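You operate a simulated robot arm through the tools that you are given. There is no shell and no other tool. Be economical: measure what you need, move in short steps, check, and stop when the job is done.

You run a simulated robot arm. Do the job below in one go: nothing can be reset, and whatever is moved stays where it is left.

## Task
Fetch the S pipe clamp from the top of the sound table and set it on the silver round tin.

It is judged by the outcome, as a careful person would: the job done as asked, and still so three seconds after it is handed in. It fails if anything else is knocked over, pushed out of place, dropped, spilled or broken.

## Robot
A 7-joint arm with a two-finger parallel gripper, fixed in place. Base frame: the origin is at the foot of the arm, x ahead of it, y to its left, z up; the work surface is at about z = 0. Units: cm, degrees, N and s.
With the tool pointing down near the work surface it reaches from about 24 to 62 cm from the base axis. Its first joint turns from -66.0 to 66.0 degrees. Payload 2.6 kg.
The tool frame sits at the grasp point between the pads (the TCP): z along the fingers, y along the line on which they close. The tips reach 3 cm beyond it. Largest opening 9.4 cm; finger width 2.8, thickness 1; the body of the gripper, 5 by 9.6 cm, starts 5.5 cm behind the TCP.
Orientation is that of the tool frame in the base frame, as [roll, pitch, yaw] about the fixed x, y, z axes, in that order (R = Rz(yaw) Ry(pitch) Rx(roll)). With the fingers straight down and closing along the base's y, the tool's x points along the base's -x, its y along +y and its z along -z.

## Interface
- The arm moves only by the tool play_rows. Its argument "plan" is a list of rows, each an object (a shift or turn left out is 0, a gripper value left out holds the last) with "travel": the shift along the base's x, y, z in cm, a list of three; "rotation": the turn, a rotation vector about the base's x, y, z in degrees, a list of three; "jaw": the opening, from 0 (shut) to 1 (fully open). In form: [{"travel": [x, y, z], "rotation": [ax, ay, az], "jaw": jaw}, ...]. A call has 1 to 8 rows; each row is the pose to reach, as a shift and turn from the pose commanded when the call began. A row lasts 0.2 s, in which the tool goes at most 5 cm and 8.6 degrees; a call with a longer step from one row to the next is refused whole, and so is a gripper value outside its range. Where a pose cannot be reached the arm comes as near as it can. A force on the tool above 40 N (or 10 N above the force at the start of the call, whichever is more), or a blocked arm, ends the call early, and 0.2 s more pass. Each finger travels about 7.2 cm/s and halts on what it meets, pressing with about 28 N; the grip force reading is that of the motor and also rises with nothing between the fingers. The clock runs only during rows and for 0.2 s after the last one: add rows that repeat a pose to give the fingers time. The reply holds the time, the measured pose of the TCP, the force on the tool along the base axes, the opening and the grip force, in the units named above and with some noise, and new pictures: "pictures" is both (left out), scene, wrist or none.
- Cameras (640 x 400 px; columns grow to the right, rows downward): "scene" is fixed at [4.3, 44.74, 55.84]; the picture's right is [-0.58, -0.81, 0.00], its down [-0.47, 0.34, -0.82] and it looks along [0.66, -0.48, -0.58] (base axes); focal length 360 px, centre (320, 200). "wrist" rides on the gripper at [-3.7, 0, -5.8] in the tool frame; the picture's right is [0.00, -1.00, 0.00], its down [0.97, 0.00, -0.24] and it looks along [0.24, 0.00, 0.97] (tool axes); focal length 218 px, centre (320, 200). There is no depth. A picture from a camera that has moved, and an enlarged one, comes with that camera's place and axes in the base frame and with its lens. The place of the scene camera against the robot may be out by one fixed shift of up to 1.2 cm in any direction.
- zoom(camera, box): a new picture of the part [left, top, right, bottom] of that camera's present view, enlarged. No time passes.
- close_job(): hands the job in; it is judged then, once.

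Work in short steps. Places have to be worked out from the pictures, the camera data and where the tool is seen: move nearer, look again, correct. Check each grasp and each placing, and mend what went wrong. You have 90 turns and 170 pictures in all, those below and enlarged ones among them. Open the gripper and draw the arm clear of the work before you hand the job in, unless the task says otherwise; then end with one line.

The tools are called after "Request:" by a JSON object that holds its "api" and its "payload". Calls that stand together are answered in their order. play_rows: Moves the arm, as the interface text tells. Its arguments: {"type":"object","properties":{"plan":{"type":"array"},"pictures":{"type":"string","enum":["both","scene","wrist","none"]}},"required":["plan"]} The other tools are called the same way: zoom (camera, box) takes an enlarged picture of a part of a camera's view; close_job () hands the job in.

At the start:

```text
clock: 0.0
tool_pos: [45.35, -0.53, 26.06]
orientation: [180.0, 0.1, 180.0]
contact_force: [0.6, 0.4, -0.4]
finger_gap: 9.4
grip_force: 0.0
```

scene: 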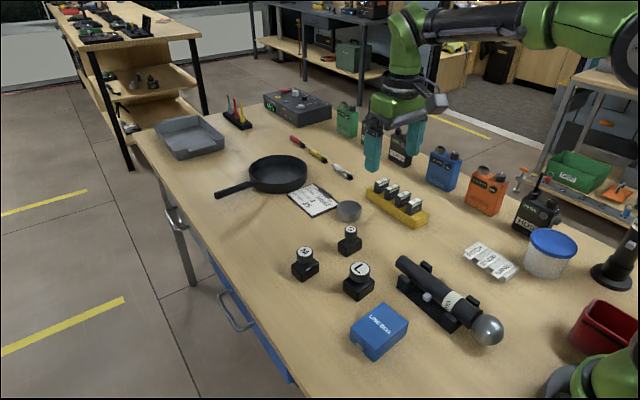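
wrist: 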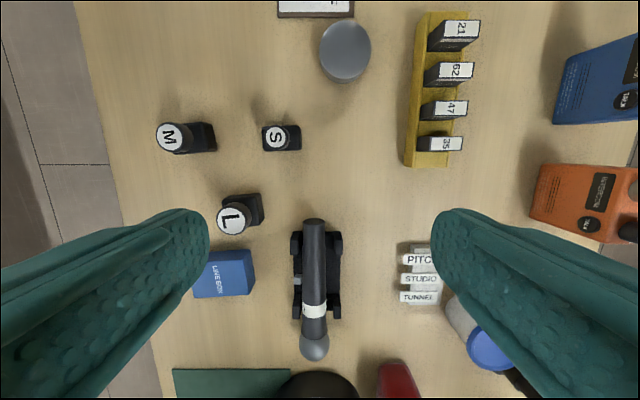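

The wrist view shows the S clamp near (50, 4.7) and the silver tin near (60, -3.5). I'll enlarge both views to see their shapes.

Request:
{"api": "zoom", "payload": {"camera": "scene", "box": [280, 180, 440, 300]}}

Request:
{"api": "zoom", "payload": {"camera": "wrist", "box": [220, 0, 400, 180]}}

```text
3.33 times, centred on (360, 240) of scene
camera zoom: at [4.3, 44.74, 55.84], right [-0.58, -0.81, 0.0], down [-0.47, 0.34, -0.82], along [0.66, -0.48, -0.58], focal length 1200 px, centre (187, 67)
```

zoom: 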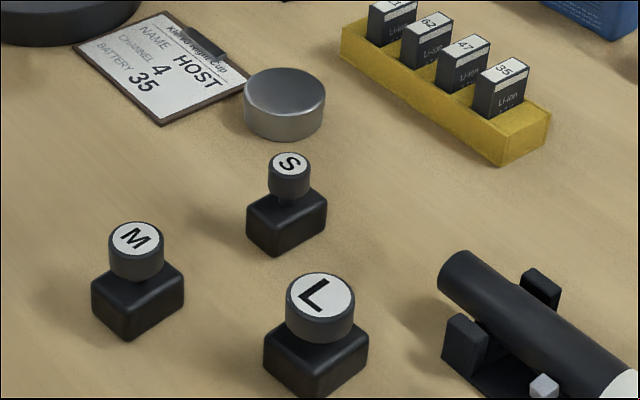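

```text
2.22 times, centred on (310, 90) of wrist
camera zoom: at [49.12, -0.48, 31.87], right [0.0, -1.0, 0.0], down [-0.97, 0.0, 0.24], along [-0.24, 0.0, -0.97], focal length 485 px, centre (342, 444)
```

zoom: 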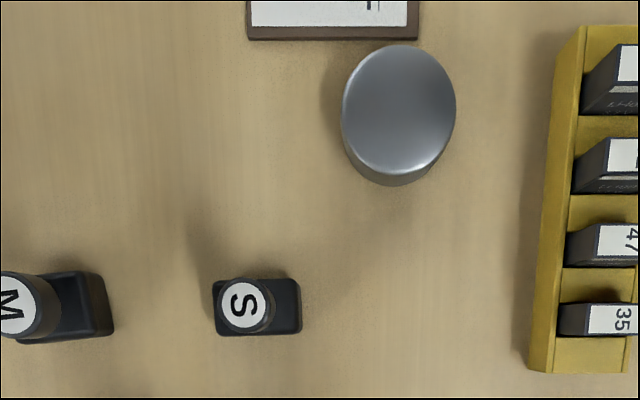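

The S clamp is a small block about 5 cm in y and 3 cm in x, with a knob on top. I'll move above it and lower for a better measurement.

Request:
{"api": "play_rows", "payload": {"plan": [{"travel": [1.5, 1.7, -3.3], "jaw": 1}, {"travel": [3.1, 3.4, -6.6]}, {"travel": [4.7, 5, -10]}, {"travel": [4.7, 5, -10]}]}}

```text
clock: 1.0
tool_pos: [50.23, 4.62, 16.33]
orientation: [180.0, 0.1, 179.9]
contact_force: [-0.4, 0.6, -0.2]
finger_gap: 9.4
grip_force: 0.0
camera wrist: at [53.96, 4.64, 22.06], right [0.0, -1.0, 0.0], down [-0.97, 0.0, 0.24], along [-0.24, 0.0, -0.97], focal length 218 px, centre (320, 200)
```

scene: 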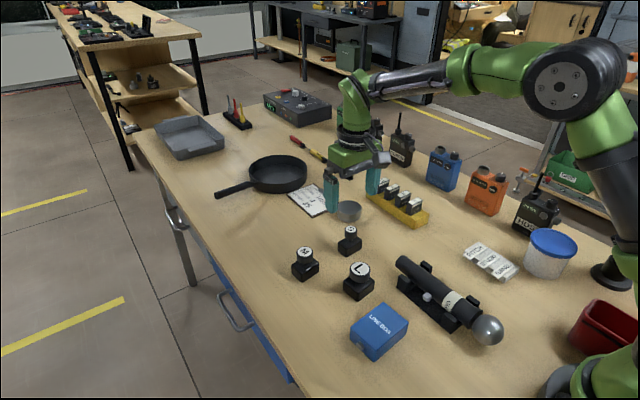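
wrist: 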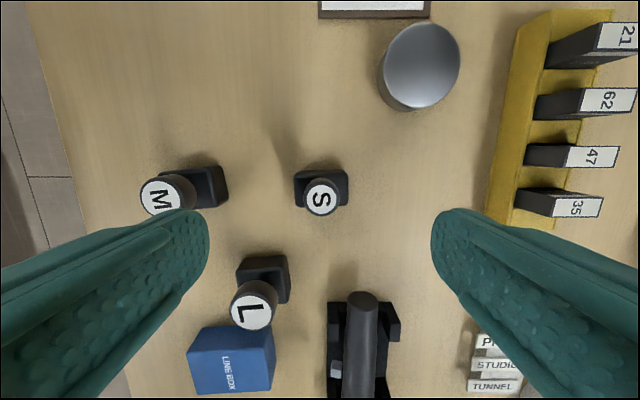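

Request:
{"api": "zoom", "payload": {"camera": "wrist", "box": [270, 10, 470, 230]}}

Request:
{"api": "zoom", "payload": {"camera": "scene", "box": [310, 170, 390, 270]}}

```text
1.82 times, centred on (370, 120) of wrist
camera zoom: at [53.96, 4.64, 22.06], right [0.0, -1.0, 0.0], down [-0.97, 0.0, 0.24], along [-0.24, 0.0, -0.97], focal length 397 px, centre (229, 346)
```

zoom: 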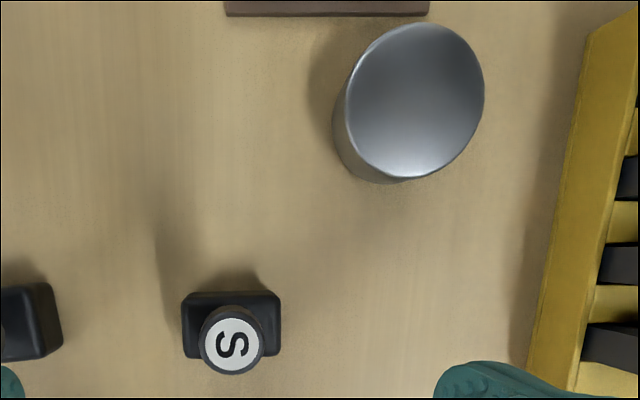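

```text
4.00 times, centred on (350, 220) of scene
camera zoom: at [4.3, 44.74, 55.84], right [-0.58, -0.81, 0.0], down [-0.47, 0.34, -0.82], along [0.66, -0.48, -0.58], focal length 1440 px, centre (200, 120)
```

zoom: 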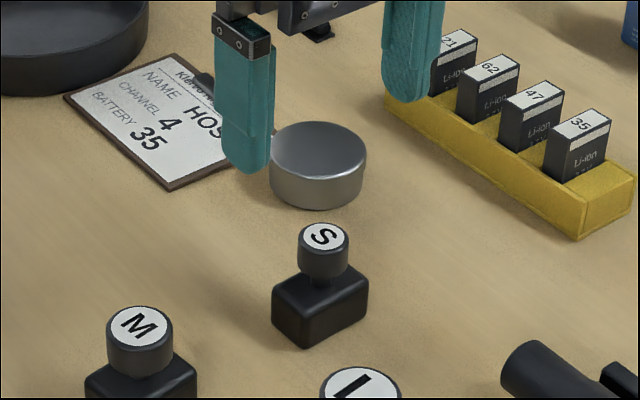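

The block measures about 4.9×3.2 cm and is centred at (50.2, 4.5), with its knob top at z≈6.2. The tin is about 6 cm across and 2.5 cm high, near (60.2, -3.5). I'll descend around the block with the jaws open.

Request:
{"api": "play_rows", "payload": {"plan": [{"travel": [0, 0, -4]}, {"travel": [0, 0, -8]}, {"travel": [0, 0, -10.5]}, {"travel": [0, 0, -12]}, {"travel": [0, 0, -12]}]}}

```text
clock: 2.2
tool_pos: [50.2, 4.47, 4.08]
orientation: [179.9, 0.1, 179.8]
contact_force: [0.0, 0.7, 0.8]
finger_gap: 9.41
grip_force: 0.1
camera wrist: at [53.89, 4.52, 9.85], right [0.0, -1.0, 0.0], down [-0.97, 0.0, 0.24], along [-0.24, 0.0, -0.97], focal length 218 px, centre (320, 200)
```

scene: 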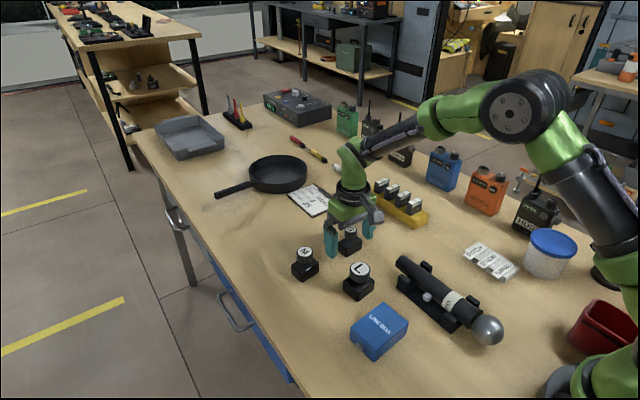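
wrist: 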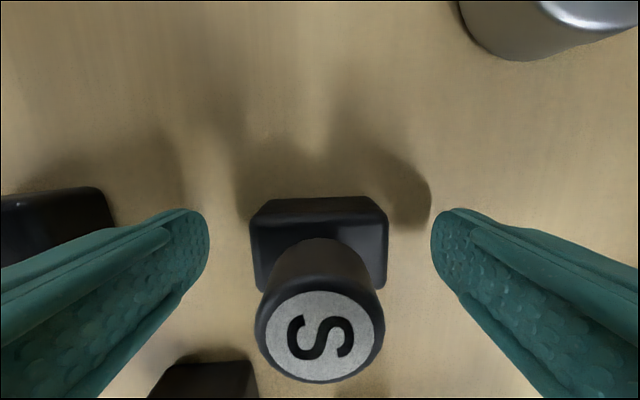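

The block sits centred between the fingers. I'll go 0.5 cm lower and close.

Request:
{"api": "play_rows", "payload": {"plan": [{"travel": [0.1, 0, -0.5]}, {"travel": [0.1, 0, -0.5], "jaw": 0.7}, {"travel": [0.1, 0, -0.5], "jaw": 0.4}, {"travel": [0.1, 0, -0.5], "jaw": 0.2}, {"travel": [0.1, 0, -0.5], "jaw": 0.2}, {"travel": [0.1, 0, -0.5], "jaw": 0.2}], "pictures": "wrist"}}

```text
clock: 3.6
tool_pos: [50.19, 4.44, 3.52]
orientation: [-179.9, 0.1, 180.0]
contact_force: [0.2, 0.4, -0.3]
finger_gap: 4.96
grip_force: 28.5
camera wrist: at [53.94, 4.51, 9.37], right [0.0, -1.0, 0.0], down [-0.97, 0.0, 0.24], along [-0.24, 0.0, -0.97], focal length 218 px, centre (320, 200)
```

wrist: 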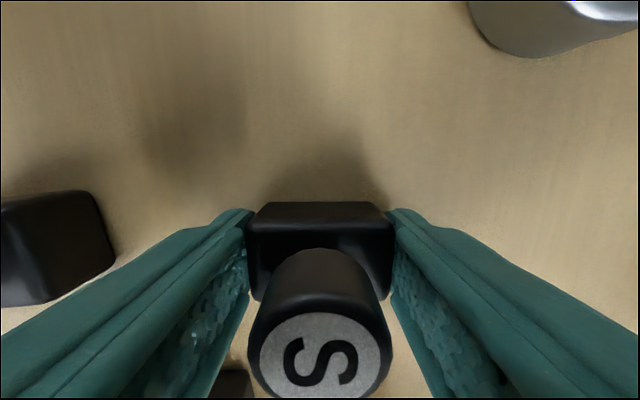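

The gap is 4.96 cm at 28.5 N, so the block is held. I'll lift it and bring it towards the tin, stopping short so I can measure the tin.

Request:
{"api": "play_rows", "payload": {"plan": [{"travel": [0, 0, 3], "jaw": 0.2}, {"travel": [0, 0, 7]}, {"travel": [1.5, -3, 9]}, {"travel": [3.5, -6, 10]}, {"travel": [5, -8, 10]}, {"travel": [5, -8, 10]}]}}

```text
clock: 5.0
tool_pos: [54.79, -3.53, 13.31]
orientation: [179.9, 0.1, 180.0]
contact_force: [0.1, -1.0, -1.2]
finger_gap: 4.93
grip_force: 27.9
camera wrist: at [58.68, -3.5, 19.12], right [0.0, -1.0, 0.0], down [-0.97, 0.0, 0.24], along [-0.24, 0.0, -0.97], focal length 218 px, centre (320, 200)
```

scene: 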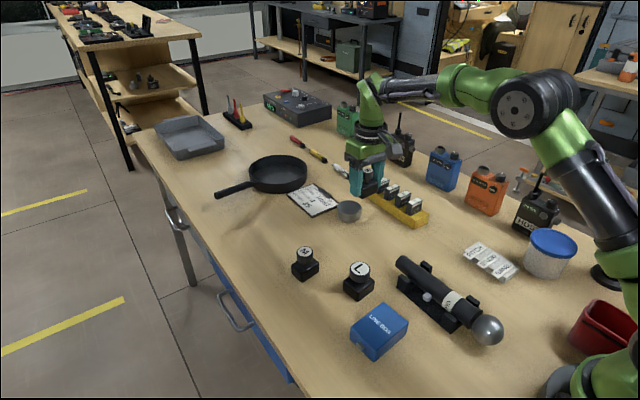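
wrist: 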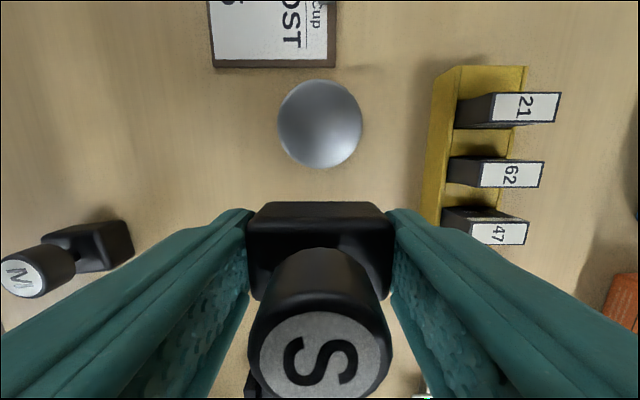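

The tin centre is now at (60.2, -3.5), with its top at z≈2.6. I'll move above it at a hover and check alignment.

Request:
{"api": "play_rows", "payload": {"plan": [{"travel": [3, 0, 0], "jaw": 0.2}, {"travel": [5.2, 0, 0]}, {"travel": [5.2, 0, -3]}, {"travel": [5.2, 0, -5.5]}, {"travel": [5.2, 0, -5.5]}]}}

Request:
{"api": "zoom", "payload": {"camera": "scene", "box": [300, 140, 420, 240]}}

```text
clock: 6.2
tool_pos: [60.34, -3.46, 7.84]
orientation: [-180.0, 0.2, 179.8]
contact_force: [0.0, 0.5, -1.2]
finger_gap: 4.93
grip_force: 28.0
camera wrist: at [64.16, -3.47, 13.54], right [0.0, -1.0, 0.0], down [-0.97, 0.0, 0.24], along [-0.24, 0.0, -0.97], focal length 218 px, centre (320, 200)
```

scene: 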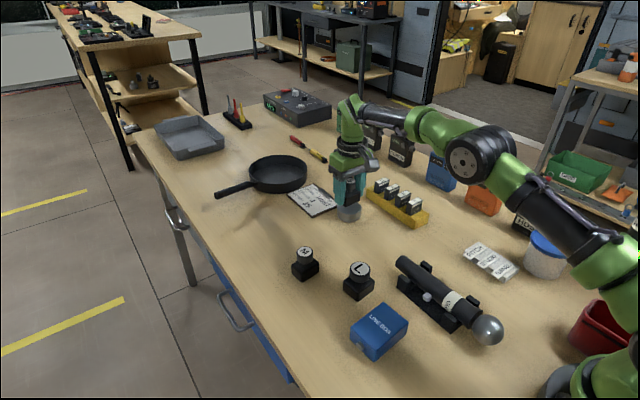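
wrist: 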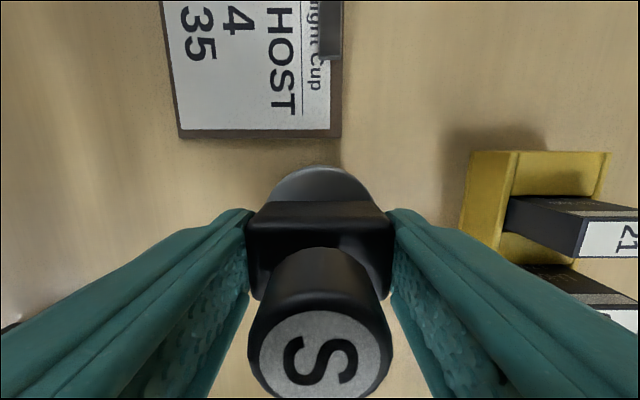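

```text
4.00 times, centred on (360, 190) of scene
camera zoom: at [4.3, 44.74, 55.84], right [-0.58, -0.81, 0.0], down [-0.47, 0.34, -0.82], along [0.66, -0.48, -0.58], focal length 1440 px, centre (160, 240)
```

zoom: 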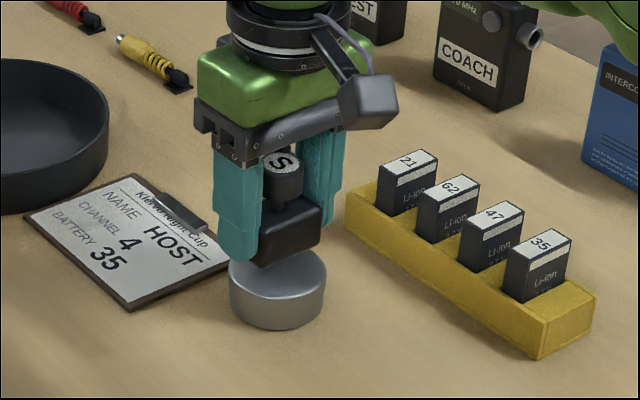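

The tin's far edge computes to x≈63.15, so its centre is at 60.15, and the block is well aligned. I'll lower gently and watch the force.

Request:
{"api": "play_rows", "payload": {"plan": [{"travel": [-0.15, 0, -0.7], "jaw": 0.2}, {"travel": [-0.15, 0, -1.3]}, {"travel": [-0.15, 0, -1.5]}, {"travel": [-0.15, 0, -1.5]}], "pictures": "none"}}

Request:
{"api": "zoom", "payload": {"camera": "scene", "box": [320, 160, 400, 230]}}

```text
clock: 7.2
tool_pos: [60.18, -3.48, 6.59]
orientation: [-180.0, 0.1, 179.9]
contact_force: [-0.1, 0.4, -1.7]
finger_gap: 4.97
grip_force: 28.5
```

```text
5.71 times, centred on (360, 195) of scene
camera zoom: at [4.3, 44.74, 55.84], right [-0.58, -0.81, 0.0], down [-0.47, 0.34, -0.82], along [0.66, -0.48, -0.58], focal length 2057 px, centre (91, 229)
```

zoom: 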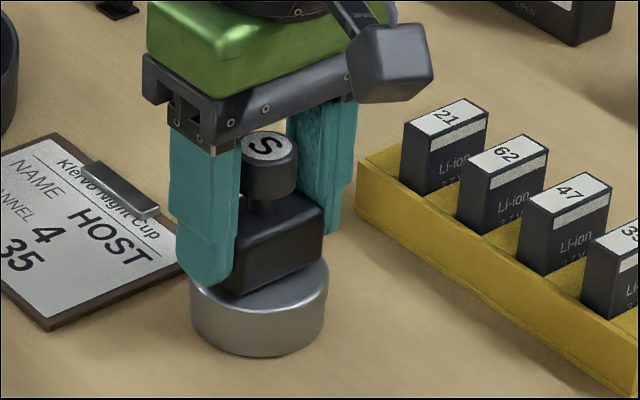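

No contact yet, and z is 6.59. I'll keep going down in small steps.

Request:
{"api": "play_rows", "payload": {"plan": [{"travel": [0, 0, -0.15], "jaw": 0.2}, {"travel": [0, 0, -0.3]}, {"travel": [0, 0, -0.3]}], "pictures": "none"}}

```text
clock: 8.0
tool_pos: [60.29, -3.58, 6.39]
orientation: [180.0, 0.2, -180.0]
contact_force: [-1.1, 0.4, 4.1]
finger_gap: 4.96
grip_force: 27.7
```

The vertical force rose by about 6 N, so the block is resting on the tin. I'll open gently.

Request:
{"api": "play_rows", "payload": {"plan": [{"travel": [0, 0, 0], "jaw": 0.55}, {"travel": [0, 0, 0], "jaw": 0.65}, {"travel": [0, 0, 0], "jaw": 0.8}, {"travel": [0, 0, 0], "jaw": 0.8}]}}

Request:
{"api": "zoom", "payload": {"camera": "scene", "box": [320, 160, 400, 230]}}

```text
clock: 9.0
tool_pos: [60.21, -3.62, 6.23]
orientation: [-179.9, 0.1, 180.0]
contact_force: [0.9, 0.4, 1.0]
finger_gap: 7.5
grip_force: 0.0
camera wrist: at [63.99, -3.52, 12.08], right [0.0, -1.0, 0.0], down [-0.97, 0.0, 0.24], along [-0.24, 0.0, -0.97], focal length 218 px, centre (320, 200)
```

scene: 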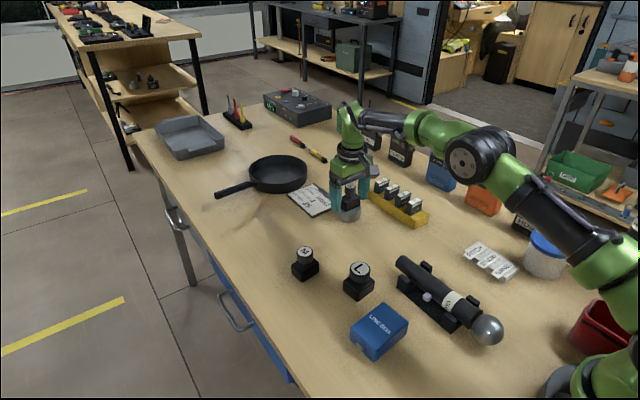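
wrist: 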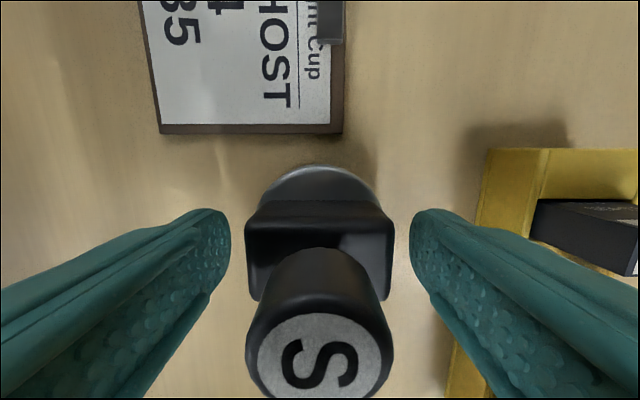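

```text
5.71 times, centred on (360, 195) of scene
camera zoom: at [4.3, 44.74, 55.84], right [-0.58, -0.81, 0.0], down [-0.47, 0.34, -0.82], along [0.66, -0.48, -0.58], focal length 2057 px, centre (91, 229)
```

zoom: 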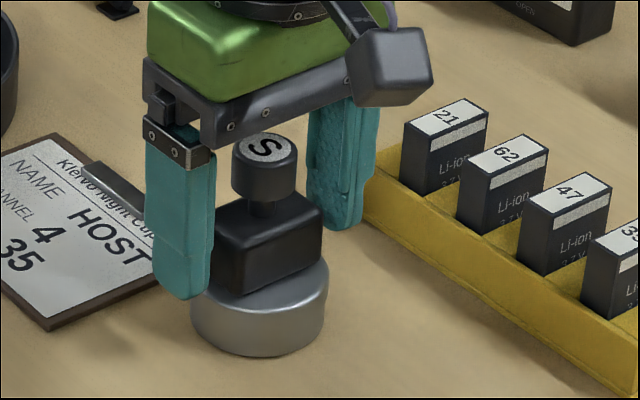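

The clamp stands free on the tin with both fingers clear of it. I'll go straight up, then back away.

Request:
{"api": "play_rows", "payload": {"plan": [{"travel": [0, 0, 3], "jaw": 0.8}, {"travel": [0, 0, 7]}, {"travel": [-0.5, 0, 11]}, {"travel": [-4, 0, 14]}, {"travel": [-8, 0, 16]}, {"travel": [-12, 0, 17]}, {"travel": [-12, 0, 17]}]}}

Request:
{"api": "zoom", "payload": {"camera": "scene", "box": [300, 150, 420, 240]}}

```text
clock: 10.6
tool_pos: [48.43, -3.68, 23.09]
orientation: [180.0, 0.0, 180.0]
contact_force: [-0.3, 0.2, 0.5]
finger_gap: 7.53
grip_force: 0.0
camera wrist: at [52.24, -3.57, 28.79], right [0.0, -1.0, 0.0], down [-0.97, 0.0, 0.24], along [-0.24, 0.0, -0.97], focal length 218 px, centre (320, 200)
```

scene: 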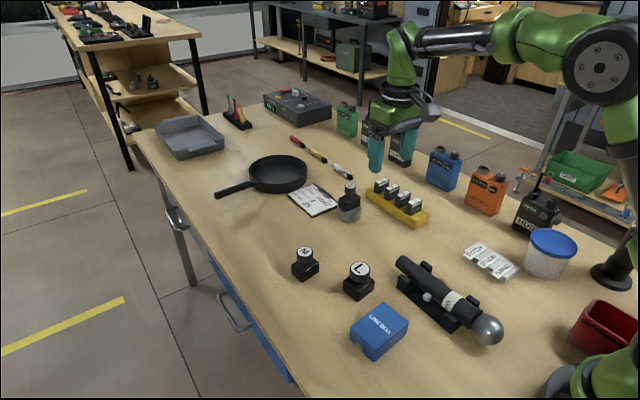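
wrist: 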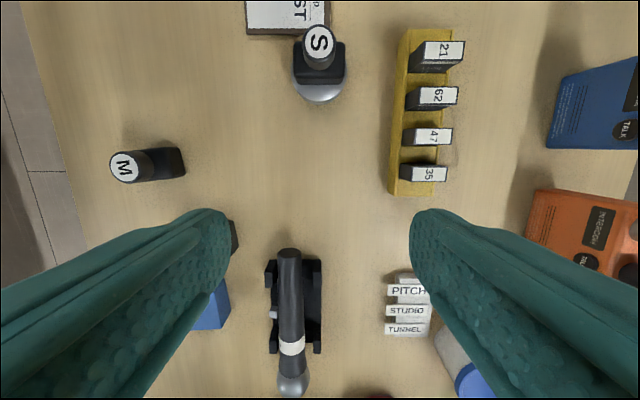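

```text
4.44 times, centred on (360, 195) of scene
camera zoom: at [4.29, 44.74, 55.84], right [-0.58, -0.81, 0.0], down [-0.47, 0.34, -0.82], along [0.66, -0.48, -0.58], focal length 1600 px, centre (142, 222)
```

zoom: 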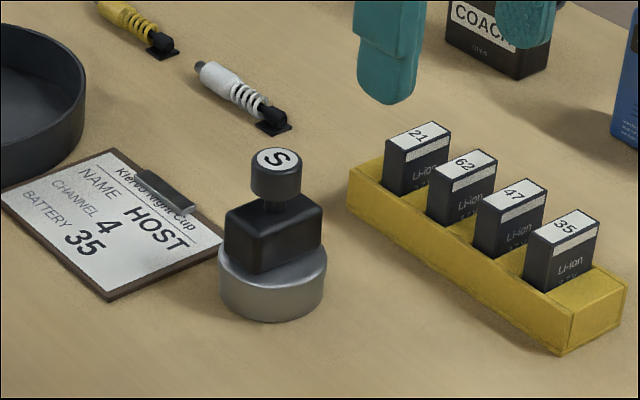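

The clamp stands upright and centred on the tin. Nothing else has moved, and the arm is clear.

Request:
{"api": "close_job", "payload": {}}

```text
The job is handed in.
```

The S pipe clamp is standing upright on the silver round tin, the gripper is open and clear, and nothing else was disturbed.
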